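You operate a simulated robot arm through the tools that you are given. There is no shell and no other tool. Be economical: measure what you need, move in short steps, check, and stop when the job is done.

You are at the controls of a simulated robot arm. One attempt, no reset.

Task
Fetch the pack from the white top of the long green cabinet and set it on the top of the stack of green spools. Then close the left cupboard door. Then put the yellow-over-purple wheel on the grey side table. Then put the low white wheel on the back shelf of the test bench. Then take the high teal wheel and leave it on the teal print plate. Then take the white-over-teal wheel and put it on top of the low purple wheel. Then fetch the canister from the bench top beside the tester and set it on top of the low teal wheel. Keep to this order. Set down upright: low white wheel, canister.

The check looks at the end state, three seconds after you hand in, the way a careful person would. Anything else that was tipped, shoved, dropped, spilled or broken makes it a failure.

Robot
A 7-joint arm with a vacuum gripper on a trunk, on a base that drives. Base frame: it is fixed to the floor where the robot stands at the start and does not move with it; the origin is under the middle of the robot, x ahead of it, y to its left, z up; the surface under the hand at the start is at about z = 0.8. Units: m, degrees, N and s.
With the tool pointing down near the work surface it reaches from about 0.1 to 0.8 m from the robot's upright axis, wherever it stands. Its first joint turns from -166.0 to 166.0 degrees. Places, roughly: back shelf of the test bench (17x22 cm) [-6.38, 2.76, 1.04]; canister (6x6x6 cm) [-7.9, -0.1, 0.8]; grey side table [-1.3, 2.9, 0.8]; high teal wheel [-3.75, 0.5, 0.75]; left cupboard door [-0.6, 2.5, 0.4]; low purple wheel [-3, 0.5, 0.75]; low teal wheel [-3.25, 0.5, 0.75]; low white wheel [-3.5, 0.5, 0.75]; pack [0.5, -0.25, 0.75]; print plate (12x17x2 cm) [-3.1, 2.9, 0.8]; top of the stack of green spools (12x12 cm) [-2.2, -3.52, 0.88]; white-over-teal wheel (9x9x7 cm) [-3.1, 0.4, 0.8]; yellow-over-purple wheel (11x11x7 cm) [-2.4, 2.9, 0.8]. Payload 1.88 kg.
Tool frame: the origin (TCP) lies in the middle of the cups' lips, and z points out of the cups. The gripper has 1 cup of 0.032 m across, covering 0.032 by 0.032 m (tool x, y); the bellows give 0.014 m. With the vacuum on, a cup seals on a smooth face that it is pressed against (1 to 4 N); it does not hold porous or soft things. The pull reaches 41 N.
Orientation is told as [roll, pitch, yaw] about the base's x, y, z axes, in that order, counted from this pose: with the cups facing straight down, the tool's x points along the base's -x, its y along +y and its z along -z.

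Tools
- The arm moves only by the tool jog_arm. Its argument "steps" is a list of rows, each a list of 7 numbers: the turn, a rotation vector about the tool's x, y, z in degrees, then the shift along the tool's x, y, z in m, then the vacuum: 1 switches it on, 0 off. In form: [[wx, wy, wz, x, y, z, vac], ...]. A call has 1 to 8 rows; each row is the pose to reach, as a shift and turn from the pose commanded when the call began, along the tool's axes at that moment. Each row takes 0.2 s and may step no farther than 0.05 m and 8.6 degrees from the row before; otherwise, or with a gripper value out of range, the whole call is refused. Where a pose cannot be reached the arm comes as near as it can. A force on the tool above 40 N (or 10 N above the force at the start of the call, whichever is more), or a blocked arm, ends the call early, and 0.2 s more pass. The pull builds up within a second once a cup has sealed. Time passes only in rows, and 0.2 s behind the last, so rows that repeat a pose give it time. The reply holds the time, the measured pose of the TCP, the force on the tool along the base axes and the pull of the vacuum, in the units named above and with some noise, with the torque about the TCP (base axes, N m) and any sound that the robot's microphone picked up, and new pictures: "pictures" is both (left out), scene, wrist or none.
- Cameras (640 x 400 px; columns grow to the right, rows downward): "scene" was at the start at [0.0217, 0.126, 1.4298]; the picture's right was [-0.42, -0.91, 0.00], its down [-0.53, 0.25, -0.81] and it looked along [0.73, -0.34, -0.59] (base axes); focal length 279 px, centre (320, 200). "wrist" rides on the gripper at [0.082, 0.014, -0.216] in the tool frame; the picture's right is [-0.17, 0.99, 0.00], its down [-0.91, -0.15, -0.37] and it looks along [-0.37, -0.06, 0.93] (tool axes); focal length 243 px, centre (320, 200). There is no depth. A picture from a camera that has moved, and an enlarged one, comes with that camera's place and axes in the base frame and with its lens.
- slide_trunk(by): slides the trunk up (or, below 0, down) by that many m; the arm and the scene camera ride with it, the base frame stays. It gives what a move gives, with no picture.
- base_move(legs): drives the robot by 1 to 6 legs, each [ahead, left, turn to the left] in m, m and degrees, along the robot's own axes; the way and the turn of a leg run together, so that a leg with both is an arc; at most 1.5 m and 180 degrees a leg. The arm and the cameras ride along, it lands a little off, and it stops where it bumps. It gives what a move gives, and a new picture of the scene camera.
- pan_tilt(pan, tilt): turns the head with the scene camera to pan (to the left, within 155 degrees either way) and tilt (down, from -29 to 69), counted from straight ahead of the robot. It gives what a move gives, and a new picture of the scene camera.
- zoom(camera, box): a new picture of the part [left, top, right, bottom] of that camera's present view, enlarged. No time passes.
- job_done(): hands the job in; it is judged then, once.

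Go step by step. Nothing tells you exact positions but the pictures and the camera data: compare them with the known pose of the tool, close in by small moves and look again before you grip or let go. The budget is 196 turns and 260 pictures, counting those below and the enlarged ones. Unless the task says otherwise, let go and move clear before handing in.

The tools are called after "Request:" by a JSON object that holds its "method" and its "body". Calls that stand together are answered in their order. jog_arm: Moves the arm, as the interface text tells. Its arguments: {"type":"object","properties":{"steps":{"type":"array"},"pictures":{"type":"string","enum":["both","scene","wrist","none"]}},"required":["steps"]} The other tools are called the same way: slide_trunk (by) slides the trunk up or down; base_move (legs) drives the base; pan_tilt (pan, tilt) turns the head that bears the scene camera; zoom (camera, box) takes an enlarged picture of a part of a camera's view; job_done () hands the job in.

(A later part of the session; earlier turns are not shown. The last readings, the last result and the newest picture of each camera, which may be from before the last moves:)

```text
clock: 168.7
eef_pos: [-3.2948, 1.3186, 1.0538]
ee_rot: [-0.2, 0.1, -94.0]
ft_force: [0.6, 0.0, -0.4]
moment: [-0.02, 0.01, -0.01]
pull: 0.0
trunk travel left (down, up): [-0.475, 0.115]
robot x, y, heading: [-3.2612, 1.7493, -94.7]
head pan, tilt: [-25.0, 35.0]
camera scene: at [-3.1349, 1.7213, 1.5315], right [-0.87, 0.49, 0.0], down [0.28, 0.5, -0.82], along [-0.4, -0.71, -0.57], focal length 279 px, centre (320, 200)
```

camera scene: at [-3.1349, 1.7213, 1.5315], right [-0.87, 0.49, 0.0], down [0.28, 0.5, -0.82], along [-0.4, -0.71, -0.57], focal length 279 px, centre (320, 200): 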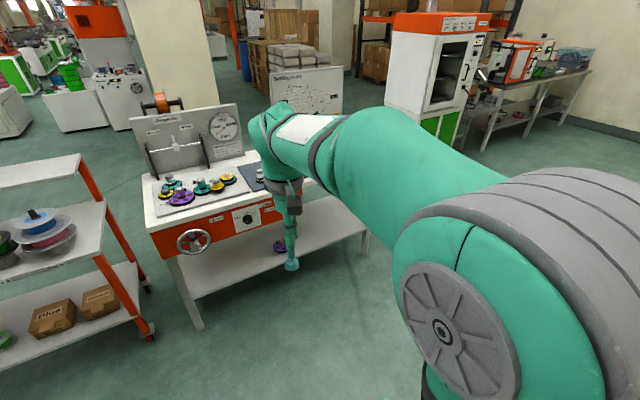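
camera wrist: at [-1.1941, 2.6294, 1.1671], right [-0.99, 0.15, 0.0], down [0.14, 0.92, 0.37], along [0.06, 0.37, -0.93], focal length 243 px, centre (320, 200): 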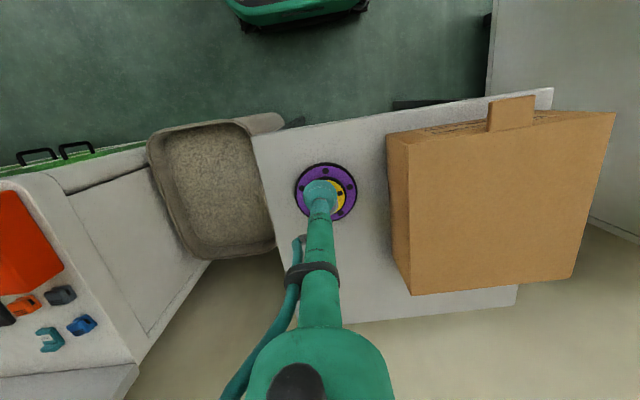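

I'll drive nearer, squared to the bench, so that the tags on the knobs become readable.

Request:
{"method": "base_move", "body": {"legs": [[0, 0, 4.5], [0.62, 0.0, 0]]}}

Request:
{"method": "pan_tilt", "body": {"pan": -15, "tilt": 45}}

Request:
{"method": "zoom", "body": {"camera": "scene", "box": [240, 100, 500, 260]}}

```text
clock: 172.6
eef_pos: [-3.2602, 0.7087, 1.054]
ee_rot: [-0.1, 0.2, -89.5]
ft_force: [0.0, 0.7, -0.1]
moment: [-0.01, -0.02, 0.0]
pull: 0.1
trunk travel left (down, up): [-0.475, 0.115]
robot x, y, heading: [-3.266, 1.1404, -90.2]
head pan, tilt: [-25.0, 35.0]
camera scene: at [-3.1333, 1.1222, 1.5315], right [-0.91, 0.42, 0.0], down [0.24, 0.52, -0.82], along [-0.35, -0.74, -0.57], focal length 279 px, centre (320, 200)
```

scene: 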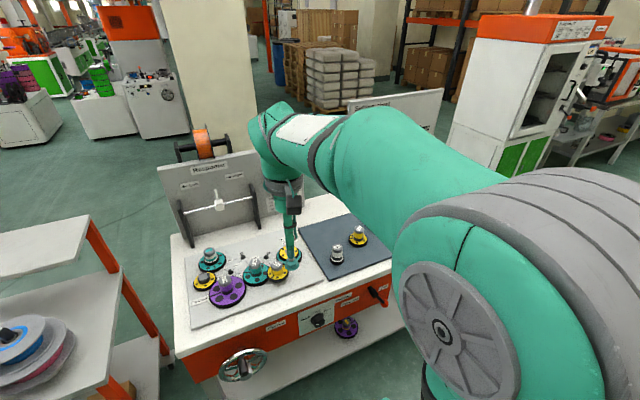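

```text
clock: 173.3
eef_pos: [-3.2598, 0.7075, 1.0529]
ee_rot: [-0.3, 0.1, -89.4]
ft_force: [1.2, 1.2, -0.3]
moment: [0.0, -0.04, -0.01]
pull: 0.1
trunk travel left (down, up): [-0.475, 0.115]
robot x, y, heading: [-3.2601, 1.1442, -89.9]
head pan, tilt: [-15.0, 45.0]
camera scene: at [-3.1171, 1.1234, 1.5167], right [-0.97, 0.26, 0.0], down [0.18, 0.68, -0.71], along [-0.18, -0.68, -0.71], focal length 279 px, centre (320, 200)
```

scene: 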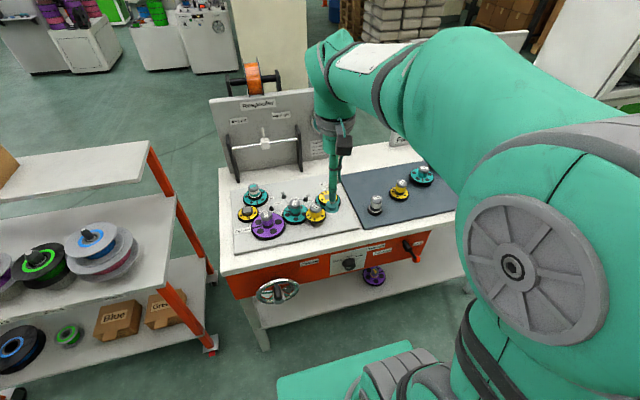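

```text
2.46 times, centred on (370, 180) of scene
camera zoom: at [-3.1171, 1.1234, 1.5167], right [-0.97, 0.26, 0.0], down [0.18, 0.68, -0.71], along [-0.18, -0.68, -0.71], focal length 687 px, centre (197, 249)
```

zoom: 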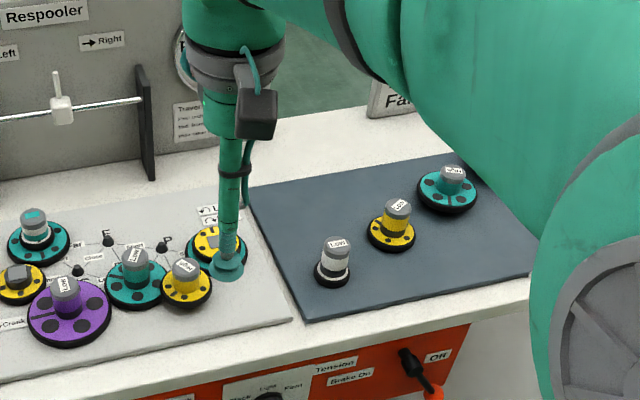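

I see tagged knobs. I'll enlarge the tray and the mat separately to read the tags.

Request:
{"method": "zoom", "body": {"camera": "scene", "box": [230, 175, 330, 245]}}

Request:
{"method": "zoom", "body": {"camera": "scene", "box": [350, 155, 450, 220]}}

Request:
{"method": "zoom", "body": {"camera": "wrist", "box": [0, 0, 639, 399]}}

```text
5.71 times, centred on (280, 210) of scene
camera zoom: at [-3.1171, 1.1234, 1.5167], right [-0.97, 0.26, 0.0], down [0.18, 0.68, -0.71], along [-0.18, -0.68, -0.71], focal length 1595 px, centre (549, 143)
```

zoom: 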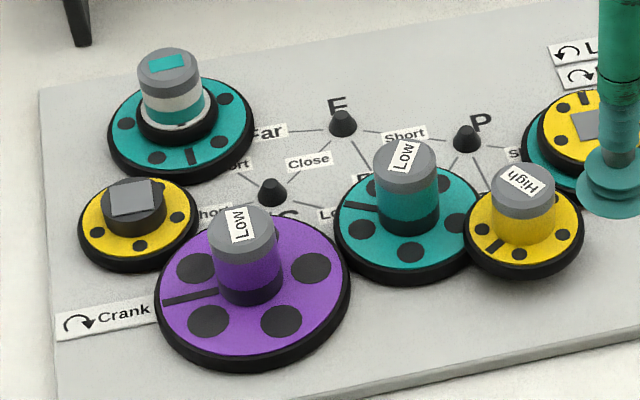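

```text
6.15 times, centred on (400, 188) of scene
camera zoom: at [-3.1171, 1.1234, 1.5167], right [-0.97, 0.26, 0.0], down [0.18, 0.68, -0.71], along [-0.18, -0.68, -0.71], focal length 1718 px, centre (-172, 277)
```

zoom: 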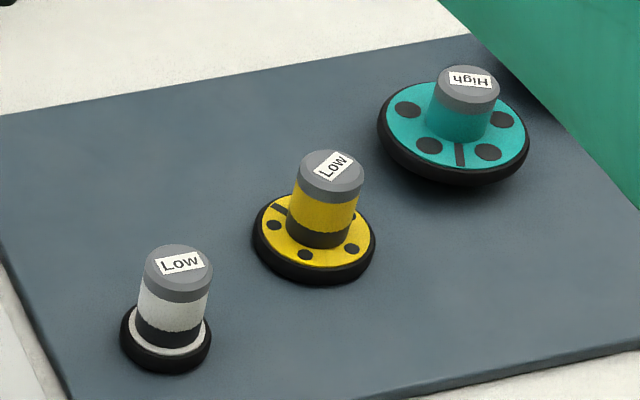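

```text
1.00 times, centred on (320, 200) of wrist (not enlarged: the box is as wide or as high as the picture)
camera zoom: at [-3.2467, 0.7885, 1.2692], right [0.99, -0.16, 0.0], down [-0.14, -0.92, 0.37], along [-0.06, -0.37, -0.93], focal length 243 px, centre (320, 200)
```

zoom: 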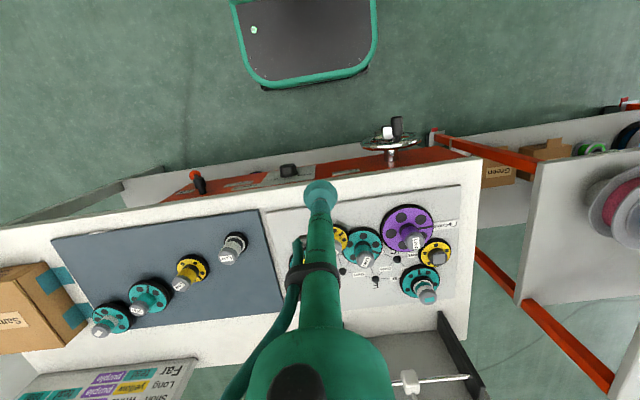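

The low white wheel, low purple, low teal and white-over-teal are clear; there are two teal wheels on the mat. I'll read their tags from the wrist view.

Request:
{"method": "zoom", "body": {"camera": "wrist", "box": [80, 220, 260, 340]}}

```text
3.33 times, centred on (170, 280) of wrist
camera zoom: at [-3.2467, 0.7885, 1.2692], right [0.99, -0.16, 0.0], down [-0.14, -0.92, 0.37], along [-0.06, -0.37, -0.93], focal length 809 px, centre (820, -67)
```

zoom: 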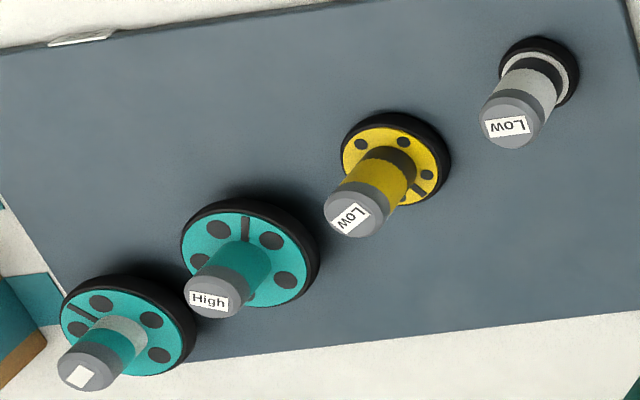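

The third wheel on the mat is the "High" teal one. The low white knob's top is at about (-3.473, 0.536, 0.862); I'll move above it.

Request:
{"method": "jog_arm", "body": {"steps": [[0, 0, 0, -0.0, -0.04, 0.0, 0], [0, 0, 0, -0.02, -0.08, 0.01, 0], [0, 0, 0, -0.05, -0.115, 0.03, 0], [0, 0, 0, -0.08, -0.15, 0.05, 0], [0, 0, 0, -0.11, -0.18, 0.07, 0], [0, 0, 0, -0.14, -0.205, 0.09, 0], [0, 0, 0, -0.165, -0.212, 0.12, 0], [0, 0, 0, -0.165, -0.212, 0.12, 0]], "pictures": "none"}}

Request:
{"method": "zoom", "body": {"camera": "wrist", "box": [240, 110, 420, 230]}}

Request:
{"method": "zoom", "body": {"camera": "scene", "box": [350, 155, 450, 220]}}

```text
refused: row 3 steps farther than a row can; nothing moved
```

```text
3.33 times, centred on (330, 170) of wrist
camera zoom: at [-3.2467, 0.7885, 1.2692], right [0.99, -0.16, 0.0], down [-0.14, -0.92, 0.37], along [-0.06, -0.37, -0.93], focal length 809 px, centre (287, 300)
```

zoom: 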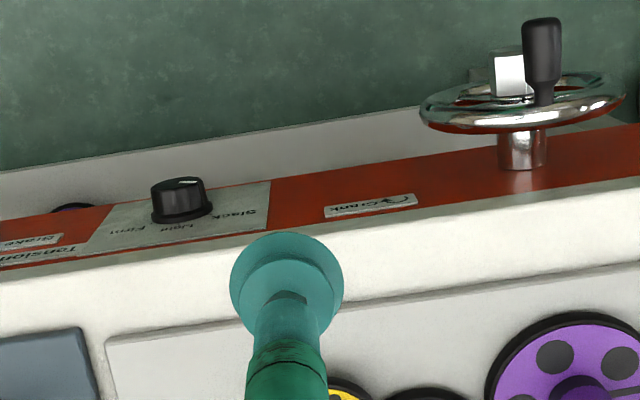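

```text
6.15 times, centred on (400, 188) of scene
camera zoom: at [-3.1171, 1.1234, 1.5167], right [-0.97, 0.26, 0.0], down [0.18, 0.68, -0.71], along [-0.18, -0.68, -0.71], focal length 1718 px, centre (-172, 277)
```

zoom: 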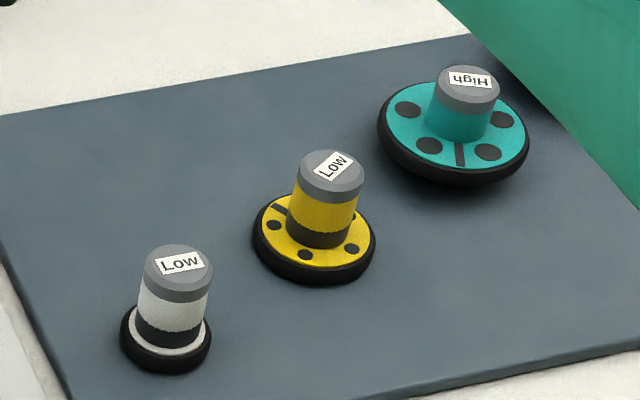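

A step was too long; I'll redo it with finer rows.

Request:
{"method": "jog_arm", "body": {"steps": [[0, 0, 0, -0.0, -0.04, 0.0, 0], [0, 0, 0, -0.015, -0.08, 0.01, 0], [0, 0, 0, -0.04, -0.11, 0.03, 0], [0, 0, 0, -0.065, -0.14, 0.045, 0], [0, 0, 0, -0.09, -0.17, 0.06, 0], [0, 0, 0, -0.12, -0.195, 0.08, 0], [0, 0, 0, -0.15, -0.21, 0.1, 0], [0, 0, 0, -0.165, -0.212, 0.12, 0]], "pictures": "none"}}

Request:
{"method": "zoom", "body": {"camera": "wrist", "box": [240, 110, 420, 230]}}

Request:
{"method": "zoom", "body": {"camera": "scene", "box": [340, 140, 440, 220]}}

```text
clock: 175.1
eef_pos: [-3.4693, 0.5397, 0.9299]
ee_rot: [-0.2, 0.2, -89.5]
ft_force: [0.8, -0.1, 0.8]
moment: [-0.01, 0.01, 0.0]
pull: 0.1
trunk travel left (down, up): [-0.475, 0.115]
robot x, y, heading: [-3.2624, 1.1418, -90.0]
head pan, tilt: [-15.0, 45.0]
```

```text
3.33 times, centred on (330, 170) of wrist
camera zoom: at [-3.4562, 0.621, 1.1466], right [0.99, -0.16, 0.0], down [-0.14, -0.92, 0.37], along [-0.06, -0.37, -0.93], focal length 809 px, centre (287, 300)
```

zoom: 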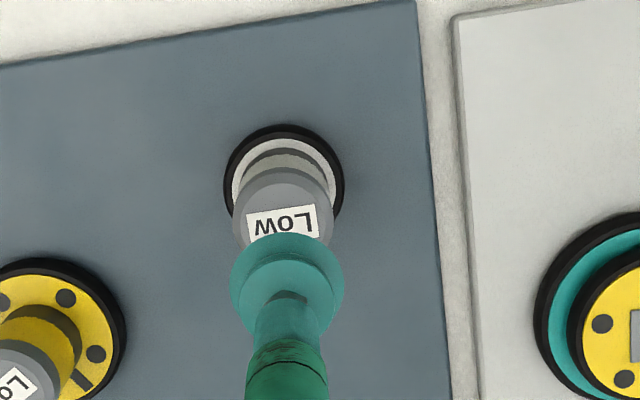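

```text
5.00 times, centred on (390, 180) of scene
camera zoom: at [-3.1172, 1.1232, 1.5167], right [-0.97, 0.26, 0.0], down [0.18, 0.68, -0.71], along [-0.18, -0.68, -0.71], focal length 1396 px, centre (-30, 300)
```

zoom: 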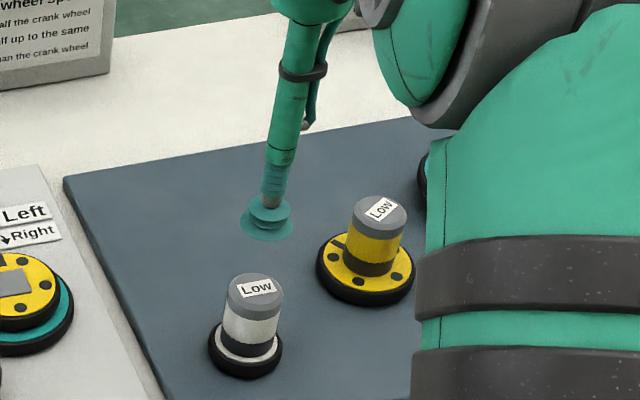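

I'm nearly above the knob, within about 1.5 mm. I'll lower to just above it and check again.

Request:
{"method": "jog_arm", "body": {"steps": [[0, 0, 0, 0, -0.0013, 0.025, 0], [0, 0, 0, 0, -0.0013, 0.05, 0], [0, 0, 0, 0, -0.0013, 0.05, 0]], "pictures": "none"}}

Request:
{"method": "zoom", "body": {"camera": "wrist", "box": [250, 120, 390, 220]}}

Request:
{"method": "zoom", "body": {"camera": "scene", "box": [360, 160, 420, 220]}}

```text
clock: 175.9
eef_pos: [-3.4703, 0.5429, 0.8813]
ee_rot: [-0.2, 0.2, -89.5]
ft_force: [-0.5, 0.3, -0.3]
moment: [0.04, -0.01, 0.04]
pull: 0.1
trunk travel left (down, up): [-0.475, 0.115]
robot x, y, heading: [-3.2641, 1.1437, -89.8]
head pan, tilt: [-15.0, 45.0]
```

```text
4.00 times, centred on (320, 170) of wrist
camera zoom: at [-3.458, 0.6228, 1.0977], right [0.99, -0.16, 0.0], down [-0.14, -0.92, 0.37], along [-0.06, -0.37, -0.93], focal length 970 px, centre (320, 320)
```

zoom: 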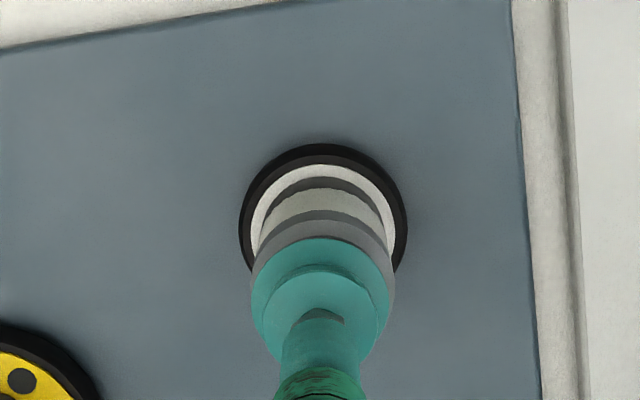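

```text
6.67 times, centred on (390, 190) of scene
camera zoom: at [-3.1172, 1.1232, 1.5167], right [-0.97, 0.26, 0.0], down [0.18, 0.68, -0.71], along [-0.18, -0.68, -0.71], focal length 1861 px, centre (-147, 267)
```

zoom: 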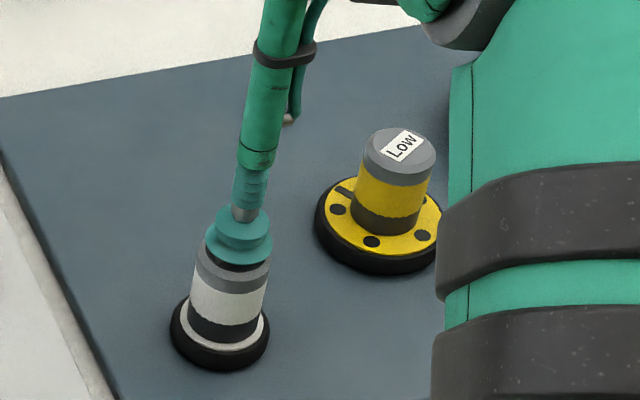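

Request:
{"method": "zoom", "body": {"camera": "wrist", "box": [290, 140, 350, 205]}}

Request:
{"method": "zoom", "body": {"camera": "scene", "box": [375, 185, 405, 215]}}

```text
6.15 times, centred on (320, 172) of wrist
camera zoom: at [-3.458, 0.6228, 1.0977], right [0.99, -0.16, 0.0], down [-0.14, -0.92, 0.37], along [-0.06, -0.37, -0.93], focal length 1493 px, centre (320, 369)
```

zoom: 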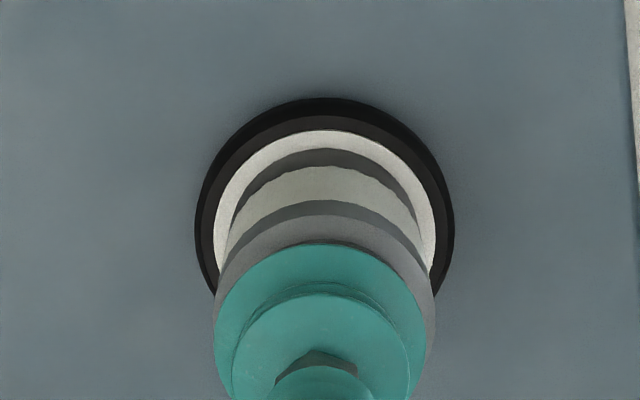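

```text
13.33 times, centred on (390, 200) of scene
camera zoom: at [-3.1172, 1.1232, 1.5167], right [-0.97, 0.26, 0.0], down [0.18, 0.68, -0.71], along [-0.18, -0.68, -0.71], focal length 3722 px, centre (-613, 200)
```

zoom: 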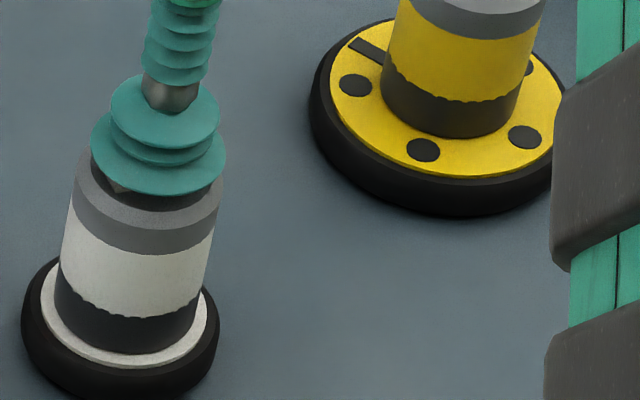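

The cup is centred within a millimetre or so. I'll press down gently with vacuum on.

Request:
{"method": "jog_arm", "body": {"steps": [[0, 0, 0, 0, 0.0007, 0.005, 1], [0, 0, 0, 0, 0.0007, 0.01, 1], [0, 0, 0, 0, 0.0007, 0.014, 1], [0, 0, 0, 0, 0.0007, 0.014, 1], [0, 0, 0, 0, 0.0007, 0.014, 1]], "pictures": "none"}}

```text
clock: 177.1
eef_pos: [-3.4712, 0.5413, 0.872]
ee_rot: [-0.3, -0.2, -89.4]
ft_force: [2.6, 3.1, 28.4]
moment: [0.02, -0.16, -0.05]
pull: 40.9
trunk travel left (down, up): [-0.475, 0.115]
robot x, y, heading: [-3.2618, 1.1468, -90.2]
head pan, tilt: [-15.0, 45.0]
```

Sealed. I'll lift it clear.

Request:
{"method": "jog_arm", "body": {"steps": [[0, 0, 0, 0, 0, -0.01, 1], [0, 0, 0, 0, 0, -0.03, 1], [0, 0, 0, 0, 0, -0.07, 1], [0, 0, 0, 0, 0, -0.11, 1], [0, 0, 0, 0.03, 0, -0.15, 1], [0, 0, 0, 0.06, 0.02, -0.18, 1], [0, 0, 0, 0.09, 0.05, -0.2, 1], [0, 0, 0, 0.12, 0.08, -0.2, 1]]}}

```text
clock: 178.9
eef_pos: [-3.3886, 0.6612, 1.069]
ee_rot: [-0.2, 0.1, -89.3]
ft_force: [-0.2, -0.3, 0.0]
moment: [0.0, -0.05, 0.0]
pull: 40.8
trunk travel left (down, up): [-0.475, 0.115]
robot x, y, heading: [-3.265, 1.1424, -90.0]
head pan, tilt: [-15.0, 45.0]
camera scene: at [-3.1171, 1.1235, 1.5167], right [-0.97, 0.26, 0.0], down [0.18, 0.68, -0.71], along [-0.18, -0.68, -0.71], focal length 279 px, centre (320, 200)
camera wrist: at [-3.376, 0.7429, 1.2855], right [0.99, -0.16, 0.0], down [-0.14, -0.92, 0.37], along [-0.06, -0.37, -0.93], focal length 243 px, centre (320, 200)
```

scene: 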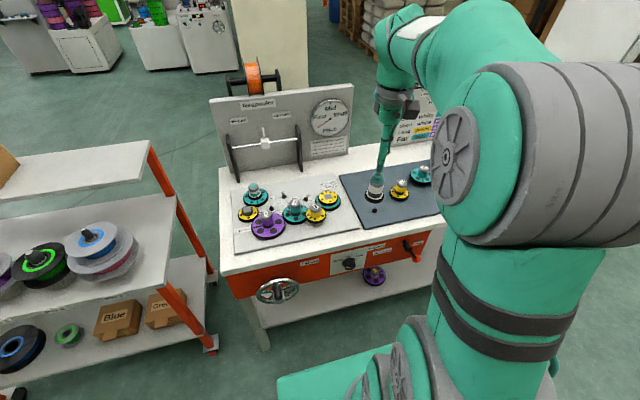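
wrist: 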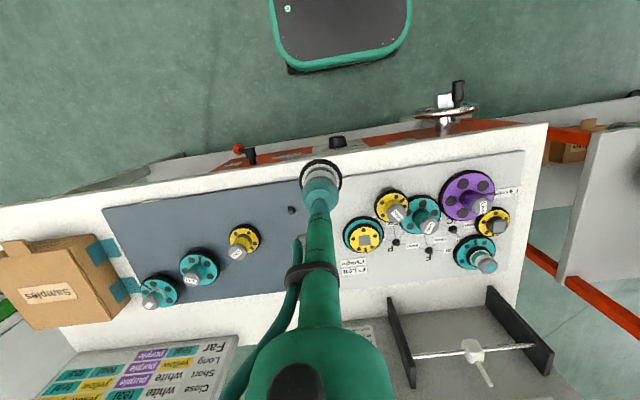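

The low white wheel is held. Next is the back shelf of the test bench near (-6.4, 2.8); I'll back off, turn west and look along the way.

Request:
{"method": "base_move", "body": {"legs": [[-0.35, 0, 0], [0, 0, -90]]}}

Request:
{"method": "pan_tilt", "body": {"pan": 10, "tilt": 20}}

```text
clock: 185.1
eef_pos: [-3.7413, 1.6294, 1.0698]
ee_rot: [-0.2, 0.3, 179.9]
ft_force: [-0.4, -0.8, -0.7]
moment: [-0.01, 0.0, 0.02]
pull: 40.8
trunk travel left (down, up): [-0.475, 0.115]
robot x, y, heading: [-3.2608, 1.4963, 179.5]
head pan, tilt: [-15.0, 45.0]
camera scene: at [-3.28, 1.3524, 1.5167], right [0.27, 0.96, 0.0], down [0.68, -0.19, -0.71], along [-0.68, 0.19, -0.71], focal length 279 px, centre (320, 200)
```

scene: 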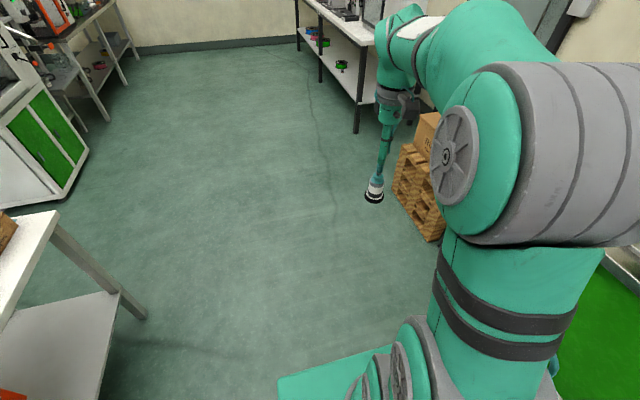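

```text
clock: 186.0
eef_pos: [-3.7421, 1.6294, 1.0702]
ee_rot: [-0.2, 0.2, 179.9]
ft_force: [1.1, 0.2, -0.3]
moment: [0.0, 0.02, -0.01]
pull: 40.6
trunk travel left (down, up): [-0.475, 0.115]
robot x, y, heading: [-3.258, 1.4956, 179.2]
head pan, tilt: [10.0, 20.0]
camera scene: at [-3.2936, 1.3154, 1.5553], right [-0.16, 0.99, 0.0], down [0.34, 0.05, -0.94], along [-0.93, -0.15, -0.34], focal length 279 px, centre (320, 200)
```

scene: 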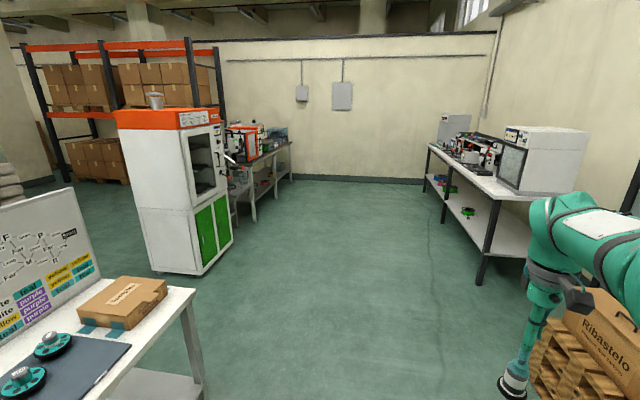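

The way along y = 1.5 is free. I'll drive west and turn to face the test bench.

Request:
{"method": "base_move", "body": {"legs": [[1.5, 0, 0], [1.45, 0, 0], [0, 0, -89.5]]}}

Request:
{"method": "pan_tilt", "body": {"pan": 0, "tilt": 28}}

```text
clock: 203.9
eef_pos: [-6.0474, 2.0486, 1.0683]
ee_rot: [-0.2, 0.2, 88.3]
ft_force: [0.4, 0.3, -0.5]
moment: [0.02, -0.03, -0.02]
pull: 41.0
trunk travel left (down, up): [-0.475, 0.115]
robot x, y, heading: [-6.1977, 1.574, 87.9]
head pan, tilt: [10.0, 20.0]
camera scene: at [-6.3705, 1.6114, 1.5553], right [0.99, 0.13, 0.0], down [0.05, -0.34, -0.94], along [-0.13, 0.93, -0.34], focal length 279 px, centre (320, 200)
```

scene: 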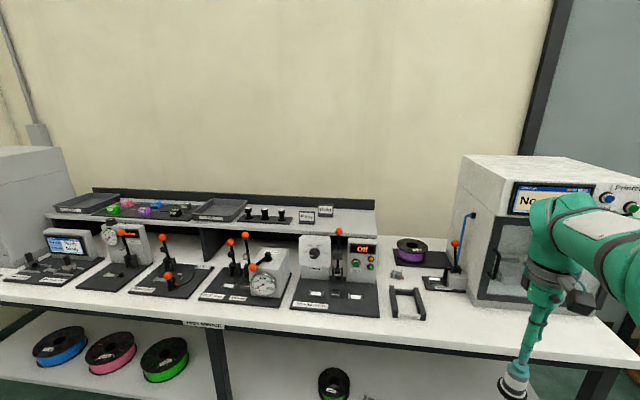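

```text
clock: 204.7
eef_pos: [-6.0487, 2.049, 1.0692]
ee_rot: [-0.2, 0.2, 88.4]
ft_force: [-1.1, -0.5, -1.4]
moment: [0.04, 0.03, 0.01]
pull: 40.9
trunk travel left (down, up): [-0.475, 0.115]
robot x, y, heading: [-6.1963, 1.5778, 87.6]
head pan, tilt: [0.0, 28.0]
camera scene: at [-6.3543, 1.6102, 1.5425], right [1.0, -0.04, 0.0], down [-0.02, -0.47, -0.88], along [0.04, 0.88, -0.47], focal length 279 px, centre (320, 200)
```

scene: 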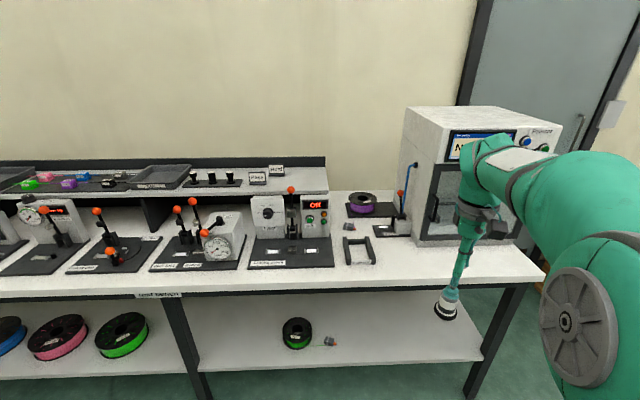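

I see the raised back shelf; the free place is near its right end. I'll enlarge.

Request:
{"method": "zoom", "body": {"camera": "scene", "box": [180, 140, 350, 240]}}

```text
3.76 times, centred on (265, 190) of scene
camera zoom: at [-6.3543, 1.6102, 1.5425], right [1.0, -0.04, 0.0], down [-0.02, -0.47, -0.88], along [0.04, 0.88, -0.47], focal length 1051 px, centre (527, 238)
```

zoom: 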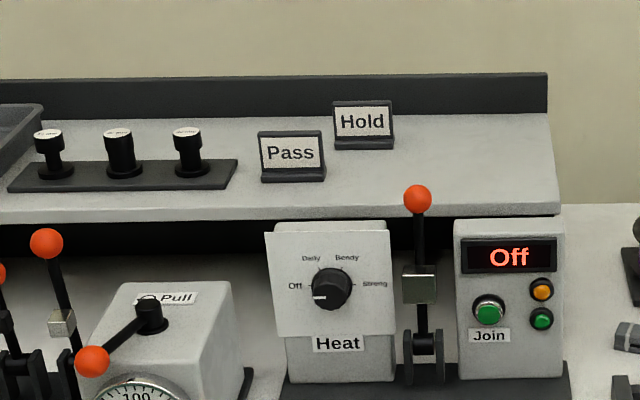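

The free spot on the shelf is centred at about (-6.37, 2.745), between the Hold sign and the right end. I'll raise the trunk fully, lift the arm, then drive up.

Request:
{"method": "slide_trunk", "body": {"by": 0.11}}

Request:
{"method": "jog_arm", "body": {"steps": [[0, 0, 0, 0, 0.035, -0.02, 1], [0, 0, 0, 0, 0.07, -0.04, 1], [0, 0, 0, 0, 0.105, -0.06, 1], [0, 0, 0, 0, 0.14, -0.08, 1], [0, 0, 0, 0, 0.14, -0.08, 1]], "pictures": "none"}}

Request:
{"method": "base_move", "body": {"legs": [[0.3, 0.19, 2.2]]}}

```text
clock: 206.1
eef_pos: [-6.0466, 2.0493, 1.1789]
ee_rot: [-0.1, 0.3, 88.3]
ft_force: [0.4, -0.3, -0.3]
moment: [0.0, -0.01, 0.01]
pull: 40.5
trunk travel left (down, up): [-0.585, 0.005]
robot x, y, heading: [-6.1958, 1.5736, 87.7]
head pan, tilt: [0.0, 28.0]
```

```text
clock: 207.3
eef_pos: [-6.1869, 2.0528, 1.2583]
ee_rot: [-0.2, 0.1, 88.3]
ft_force: [0.8, -0.4, -0.4]
moment: [-0.02, -0.06, -0.02]
pull: 40.7
trunk travel left (down, up): [-0.585, 0.005]
robot x, y, heading: [-6.1932, 1.5732, 87.5]
head pan, tilt: [0.0, 28.0]
```

```text
clock: 209.6
eef_pos: [-6.3952, 2.3581, 1.2582]
ee_rot: [-0.2, 0.3, 90.7]
ft_force: [0.7, -0.2, -0.9]
moment: [-0.01, 0.01, 0.02]
pull: 40.8
trunk travel left (down, up): [-0.585, 0.005]
robot x, y, heading: [-6.3769, 1.8791, 89.9]
head pan, tilt: [0.0, 28.0]
camera scene: at [-6.543, 1.9069, 1.6524], right [1.0, 0.0, 0.0], down [0.0, -0.47, -0.88], along [0.0, 0.88, -0.47], focal length 279 px, centre (320, 200)
```

scene: 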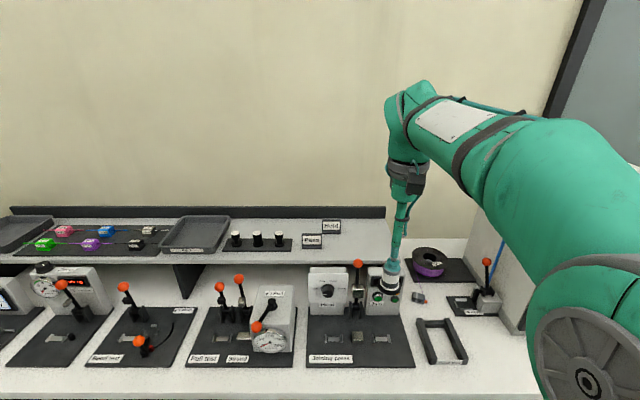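

Request:
{"method": "base_move", "body": {"legs": [[0.16, 0, 0]]}}

Request:
{"method": "jog_arm", "body": {"steps": [[0, 0, 0, -0.04, -0.01, 0, 1], [0, 0, 0, -0.08, -0.02, 0.005, 1], [0, 0, 0, -0.12, -0.023, 0.015, 1], [0, 0, 0, -0.16, -0.023, 0.03, 1], [0, 0, 0, -0.2, -0.023, 0.045, 1], [0, 0, 0, -0.227, -0.023, 0.055, 1], [0, 0, 0, -0.227, -0.023, 0.055, 1]]}}

```text
clock: 211.0
eef_pos: [-6.3944, 2.5201, 1.2586]
ee_rot: [-0.3, 0.2, 90.6]
ft_force: [-0.7, 0.6, -0.1]
moment: [-0.02, -0.01, 0.02]
pull: 39.9
trunk travel left (down, up): [-0.585, 0.005]
robot x, y, heading: [-6.3833, 2.0412, 89.9]
head pan, tilt: [0.0, 28.0]
camera scene: at [-6.543, 2.0702, 1.6524], right [1.0, 0.0, 0.0], down [0.0, -0.47, -0.88], along [0.0, 0.88, -0.47], focal length 279 px, centre (320, 200)
```

scene: 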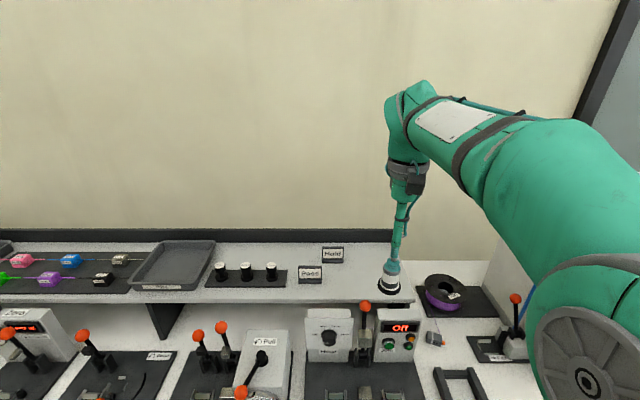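

```text
clock: 212.6
eef_pos: [-6.3737, 2.7464, 1.2014]
ee_rot: [-0.2, 0.2, 90.6]
ft_force: [-0.1, -0.2, -0.4]
moment: [-0.03, 0.02, -0.03]
pull: 40.5
trunk travel left (down, up): [-0.585, 0.005]
robot x, y, heading: [-6.3813, 2.0364, 90.0]
head pan, tilt: [0.0, 28.0]
camera scene: at [-6.543, 2.0696, 1.6525], right [1.0, 0.0, 0.0], down [0.0, -0.47, -0.88], along [0.0, 0.88, -0.47], focal length 279 px, centre (320, 200)
camera wrist: at [-6.3888, 2.6649, 1.4162], right [-0.99, 0.15, 0.0], down [0.14, 0.92, 0.37], along [0.06, 0.37, -0.93], focal length 243 px, centre (320, 200)
```

scene: 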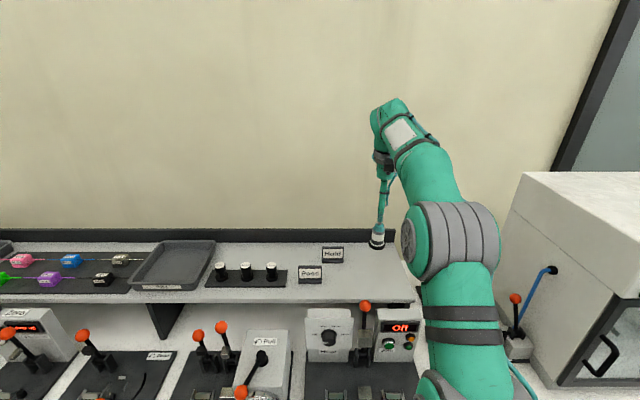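
wrist: 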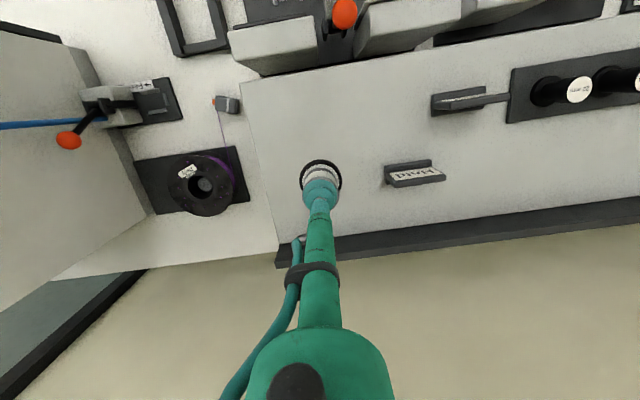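

The wheel hangs over the free spot. I'll lower it in small steps.

Request:
{"method": "jog_arm", "body": {"steps": [[0, 0, 0, 0.01, 0, 0.03, 1], [0, 0, 0, 0.01, 0, 0.05, 1], [0, 0, 0, 0.01, 0, 0.057, 1], [0, 0, 0, 0.01, 0, 0.063, 1], [0, 0, 0, 0.01, 0, 0.063, 1]], "pictures": "none"}}

```text
clock: 213.8
eef_pos: [-6.3737, 2.7358, 1.1383]
ee_rot: [-0.2, 0.3, 90.6]
ft_force: [-1.1, 0.4, -0.6]
moment: [0.0, 0.02, 0.01]
pull: 40.7
trunk travel left (down, up): [-0.585, 0.005]
robot x, y, heading: [-6.3775, 2.0381, 90.1]
head pan, tilt: [0.0, 28.0]
```

Request:
{"method": "jog_arm", "body": {"steps": [[0, 0, 0, 0, 0, 0.003, 1], [0, 0, 0, 0, 0, 0.006, 1], [0, 0, 0, 0, 0, 0.008, 1], [0, 0, 0, 0, 0, 0.008, 1]], "pictures": "none"}}

Request:
{"method": "zoom", "body": {"camera": "scene", "box": [340, 200, 420, 270]}}

```text
clock: 214.8
eef_pos: [-6.3725, 2.738, 1.1297]
ee_rot: [-0.2, 0.3, 90.5]
ft_force: [-1.0, 0.5, -1.5]
moment: [0.04, 0.01, -0.01]
pull: 40.8
trunk travel left (down, up): [-0.585, 0.005]
robot x, y, heading: [-6.3827, 2.0397, 89.8]
head pan, tilt: [0.0, 28.0]
```

```text
5.71 times, centred on (380, 235) of scene
camera zoom: at [-6.543, 2.0696, 1.6525], right [1.0, 0.0, 0.0], down [0.0, -0.47, -0.88], along [0.0, 0.88, -0.47], focal length 1595 px, centre (-23, 0)
```

zoom: 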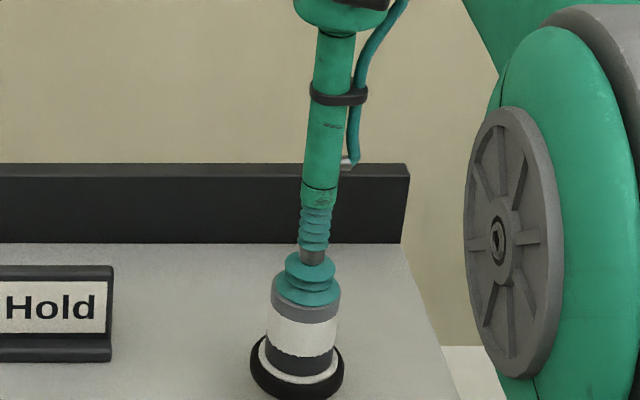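

Request:
{"method": "jog_arm", "body": {"steps": [[0, 0, 0, 0, 0, 0.003, 1], [0, 0, 0, 0, 0, 0.006, 1], [0, 0, 0, 0, 0, 0.008, 1], [0, 0, 0, 0, 0, 0.008, 1]], "pictures": "none"}}

```text
clock: 215.8
eef_pos: [-6.3732, 2.7377, 1.1236]
ee_rot: [-0.2, 0.3, 90.5]
ft_force: [-0.1, -0.6, -0.2]
moment: [0.01, -0.04, 0.01]
pull: 40.5
trunk travel left (down, up): [-0.585, 0.005]
robot x, y, heading: [-6.3838, 2.0398, 90.2]
head pan, tilt: [0.0, 28.0]
```

Request:
{"method": "jog_arm", "body": {"steps": [[0, 0, 0, 0, 0, 0.003, 1], [0, 0, 0, 0, 0, 0.006, 1], [0, 0, 0, 0, 0, 0.006, 1]], "pictures": "none"}}

```text
clock: 216.6
eef_pos: [-6.3738, 2.7362, 1.1164]
ee_rot: [-0.1, 0.3, 90.6]
ft_force: [-1.0, -1.1, -0.8]
moment: [-0.03, 0.01, 0.04]
pull: 40.4
trunk travel left (down, up): [-0.585, 0.005]
robot x, y, heading: [-6.3827, 2.0401, 89.9]
head pan, tilt: [0.0, 28.0]
```

Request:
{"method": "jog_arm", "body": {"steps": [[0, 0, 0, 0, 0, 0.003, 1], [0, 0, 0, 0, 0, 0.006, 1], [0, 0, 0, 0, 0, 0.008, 1], [0, 0, 0, 0, 0, 0.008, 1]], "pictures": "none"}}

Request:
{"method": "zoom", "body": {"camera": "scene", "box": [340, 200, 420, 270]}}

```text
clock: 217.6
eef_pos: [-6.3733, 2.7364, 1.1119]
ee_rot: [-0.2, -0.1, 90.6]
ft_force: [-2.1, 5.0, 21.2]
moment: [-0.1, 0.01, 0.01]
pull: 41.1
trunk travel left (down, up): [-0.585, 0.005]
robot x, y, heading: [-6.3823, 2.0406, 90.1]
head pan, tilt: [0.0, 28.0]
```

```text
5.71 times, centred on (380, 235) of scene
camera zoom: at [-6.5432, 2.0684, 1.6527], right [1.0, 0.0, 0.0], down [0.0, -0.47, -0.88], along [0.0, 0.88, -0.47], focal length 1595 px, centre (-23, 0)
```

zoom: 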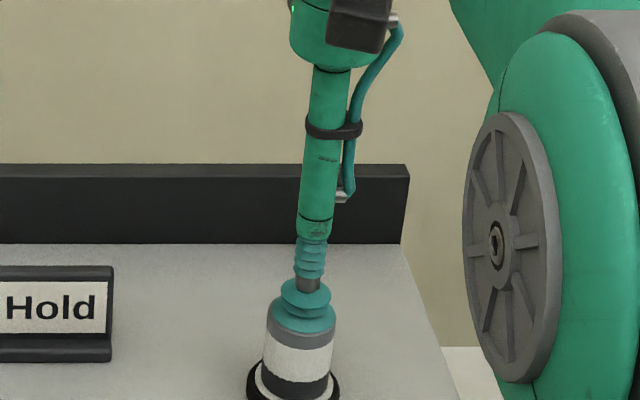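

Contact is firm. I'll ease off, release the vacuum and rise.

Request:
{"method": "jog_arm", "body": {"steps": [[0, 0, 0, 0, 0, -0.003, 1], [0, 0, 0, 0, 0, -0.003, 0], [0, 0, 0, 0, 0, -0.003, 0], [0, 0, 0, 0, 0, -0.003, 0], [0, 0, 0, 0, 0, -0.004, 0], [0, 0, 0, 0, 0, -0.02, 0], [0, 0, 0, 0, 0, -0.06, 0], [0, 0, 0, 0.03, 0, -0.1, 0]]}}

```text
clock: 219.4
eef_pos: [-6.3744, 2.7054, 1.2091]
ee_rot: [-0.2, 0.3, 90.7]
ft_force: [-0.2, 0.0, 0.9]
moment: [-0.02, 0.04, -0.01]
pull: 0.0
trunk travel left (down, up): [-0.585, 0.005]
robot x, y, heading: [-6.3811, 2.0394, 90.1]
head pan, tilt: [0.0, 28.0]
camera scene: at [-6.543, 2.0693, 1.6524], right [1.0, 0.0, 0.0], down [0.0, -0.47, -0.88], along [0.0, 0.88, -0.47], focal length 279 px, centre (320, 200)
camera wrist: at [-6.3881, 2.6243, 1.4247], right [-0.99, 0.16, 0.0], down [0.14, 0.92, 0.37], along [0.06, 0.36, -0.93], focal length 243 px, centre (320, 200)
```

scene: 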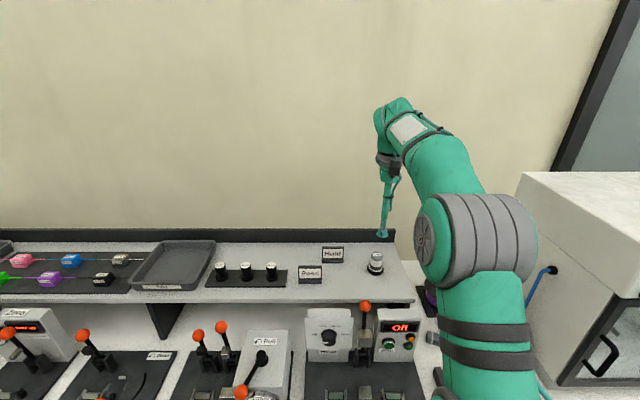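
wrist: 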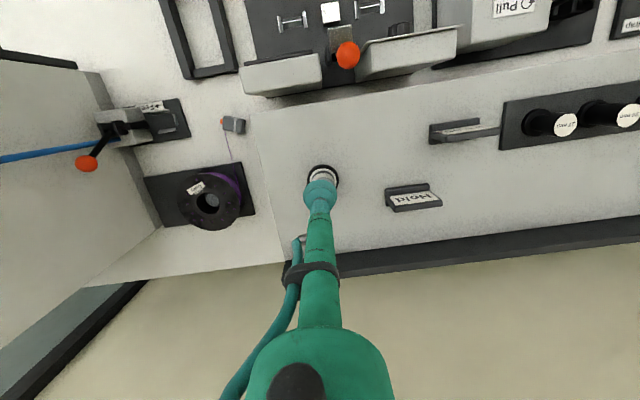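

The low white wheel stands upright on the back shelf. Now I'll return to the wheel bench for the high teal wheel.

Request:
{"method": "jog_arm", "body": {"steps": [[0, 0, 0, 0.04, 0, 0, 0], [0, 0, 0, 0.08, 0, 0, 0], [0, 0, 0, 0.12, 0, 0, 0], [0, 0, 0, 0.16, 0, 0, 0], [0, 0, 0, 0.2, 0, 0, 0], [0, 0, 0, 0.22, 0, 0, 0]], "pictures": "none"}}

Request:
{"method": "base_move", "body": {"legs": [[-0.5, 0, 0], [0, 0, -90], [1.4, 0, 0], [1.37, 0, 0], [0, 0, -90]]}}

Request:
{"method": "slide_trunk", "body": {"by": -0.11}}

Request:
{"method": "pan_tilt", "body": {"pan": 0, "tilt": 40}}

```text
clock: 220.8
eef_pos: [-6.3711, 2.4872, 1.2102]
ee_rot: [-0.3, 0.3, 90.6]
ft_force: [0.4, 0.0, 0.4]
moment: [0.03, -0.02, -0.01]
pull: 0.0
trunk travel left (down, up): [-0.585, 0.005]
robot x, y, heading: [-6.3814, 2.0399, 89.9]
head pan, tilt: [0.0, 28.0]
```

```text
clock: 244.3
eef_pos: [-3.6076, 1.0701, 1.2107]
ee_rot: [-0.2, 0.2, -88.6]
ft_force: [0.1, -0.5, 0.2]
moment: [0.03, 0.0, -0.01]
pull: 0.0
trunk travel left (down, up): [-0.585, 0.005]
robot x, y, heading: [-3.6015, 1.5192, -89.1]
head pan, tilt: [0.0, 28.0]
camera scene: at [-3.4374, 1.4887, 1.6525], right [-1.0, -0.01, 0.0], down [-0.01, 0.47, -0.88], along [0.01, -0.88, -0.47], focal length 279 px, centre (320, 200)
```

scene: 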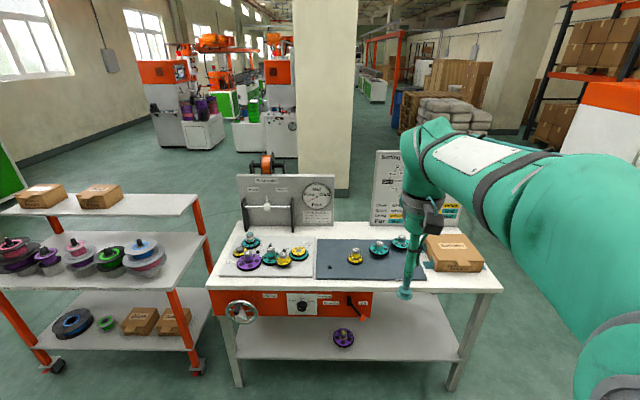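

```text
clock: 245.8
eef_pos: [-3.6073, 1.0684, 1.1006]
ee_rot: [-0.2, 0.4, -88.5]
ft_force: [-0.1, -0.6, 0.6]
moment: [0.01, 0.01, -0.01]
pull: 0.0
trunk travel left (down, up): [-0.475, 0.115]
robot x, y, heading: [-3.6021, 1.5167, -89.1]
head pan, tilt: [0.0, 28.0]
```

```text
clock: 246.5
eef_pos: [-3.6081, 1.0716, 1.1012]
ee_rot: [-0.2, 0.3, -88.6]
ft_force: [1.5, -0.8, -0.1]
moment: [-0.03, 0.0, 0.01]
pull: 0.0
trunk travel left (down, up): [-0.475, 0.115]
robot x, y, heading: [-3.6063, 1.5224, -89.1]
head pan, tilt: [0.0, 40.0]
camera scene: at [-3.4375, 1.4948, 1.524], right [-1.0, -0.01, 0.0], down [-0.01, 0.64, -0.77], along [0.01, -0.77, -0.64], focal length 279 px, centre (320, 200)
```

scene: 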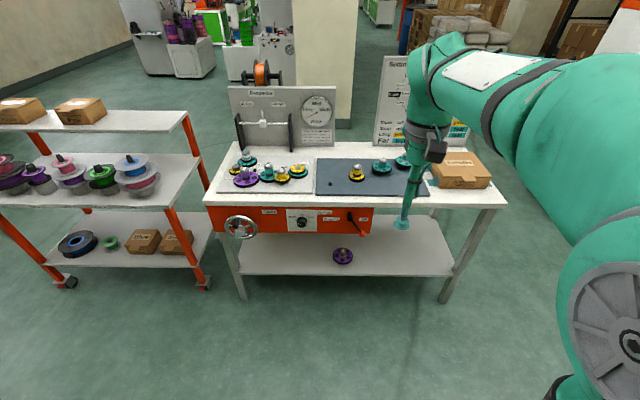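

The high teal wheel is at about (-3.695, 0.45). I'll drive up and move the cup above it.

Request:
{"method": "base_move", "body": {"legs": [[0.4, 0, -0.9]]}}

Request:
{"method": "jog_arm", "body": {"steps": [[0, 0, 0, -0.035, -0.012, 0.02, 0], [0, 0, 0, -0.07, -0.024, 0.04, 0], [0, 0, 0, -0.105, -0.036, 0.06, 0], [0, 0, 0, -0.14, -0.048, 0.08, 0], [0, 0, 0, -0.175, -0.06, 0.1, 0], [0, 0, 0, -0.2, -0.072, 0.12, 0], [0, 0, 0, -0.205, -0.08, 0.14, 0], [0, 0, 0, -0.205, -0.08, 0.14, 0]]}}

```text
clock: 249.0
eef_pos: [-3.6116, 0.6677, 1.1002]
ee_rot: [-0.2, 0.4, -89.4]
ft_force: [-0.5, 0.5, -0.5]
moment: [0.0, 0.0, 0.04]
pull: 0.0
trunk travel left (down, up): [-0.475, 0.115]
robot x, y, heading: [-3.6034, 1.1186, -89.9]
head pan, tilt: [0.0, 40.0]
camera scene: at [-3.4348, 1.0905, 1.5239], right [-1.0, 0.0, 0.0], down [0.0, 0.64, -0.77], along [0.0, -0.77, -0.64], focal length 279 px, centre (320, 200)
```

scene: 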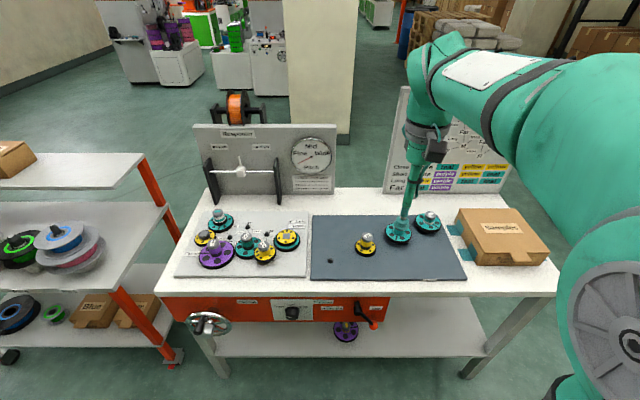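

```text
clock: 250.8
eef_pos: [-3.6933, 0.4623, 0.9586]
ee_rot: [-0.2, 0.4, -89.4]
ft_force: [-0.2, -0.6, -0.6]
moment: [0.01, 0.0, 0.0]
pull: 0.1
trunk travel left (down, up): [-0.475, 0.115]
robot x, y, heading: [-3.6035, 1.1136, -90.0]
head pan, tilt: [0.0, 40.0]
camera scene: at [-3.4349, 1.0904, 1.5239], right [-1.0, 0.0, 0.0], down [0.0, 0.64, -0.77], along [0.0, -0.77, -0.64], focal length 279 px, centre (320, 200)
camera wrist: at [-3.6797, 0.5426, 1.175], right [0.99, -0.16, 0.0], down [-0.14, -0.92, 0.37], along [-0.06, -0.37, -0.93], focal length 243 px, centre (320, 200)
```

scene: 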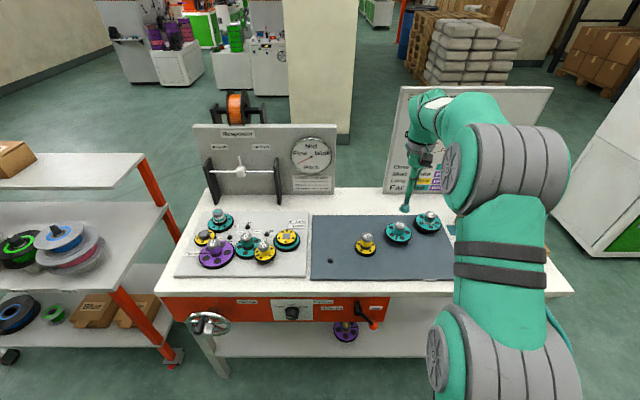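
wrist: 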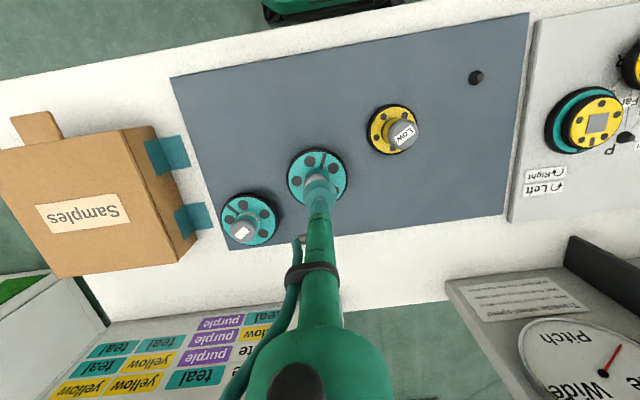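

Request:
{"method": "zoom", "body": {"camera": "wrist", "box": [260, 120, 380, 220]}}

Request:
{"method": "zoom", "body": {"camera": "scene", "box": [375, 195, 435, 255]}}

```text
4.00 times, centred on (320, 170) of wrist
camera zoom: at [-3.6797, 0.5426, 1.175], right [0.99, -0.16, 0.0], down [-0.14, -0.92, 0.37], along [-0.06, -0.37, -0.93], focal length 970 px, centre (320, 320)
```

zoom: 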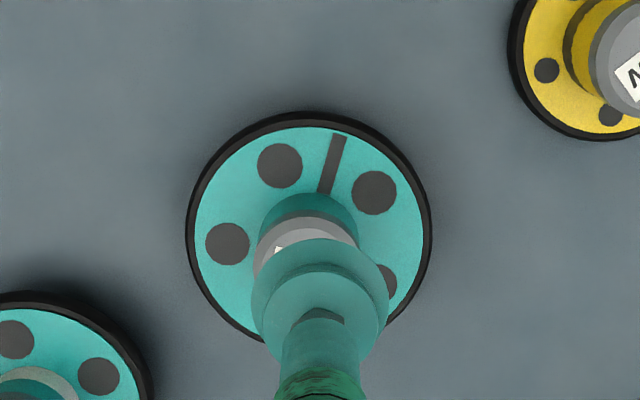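

```text
6.67 times, centred on (405, 225) of scene
camera zoom: at [-3.4349, 1.0904, 1.5239], right [-1.0, 0.0, 0.0], down [0.0, 0.64, -0.77], along [0.0, -0.77, -0.64], focal length 1861 px, centre (-247, 33)
```

zoom: 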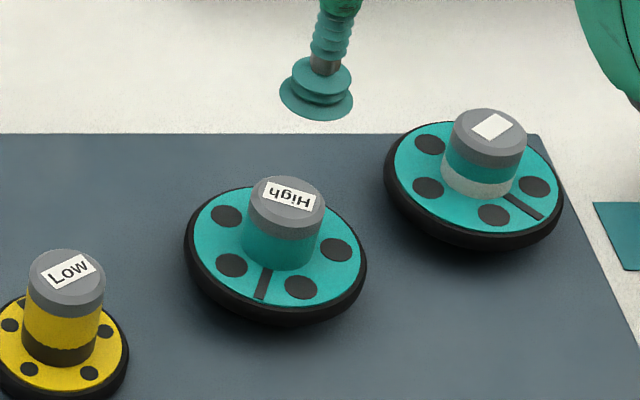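

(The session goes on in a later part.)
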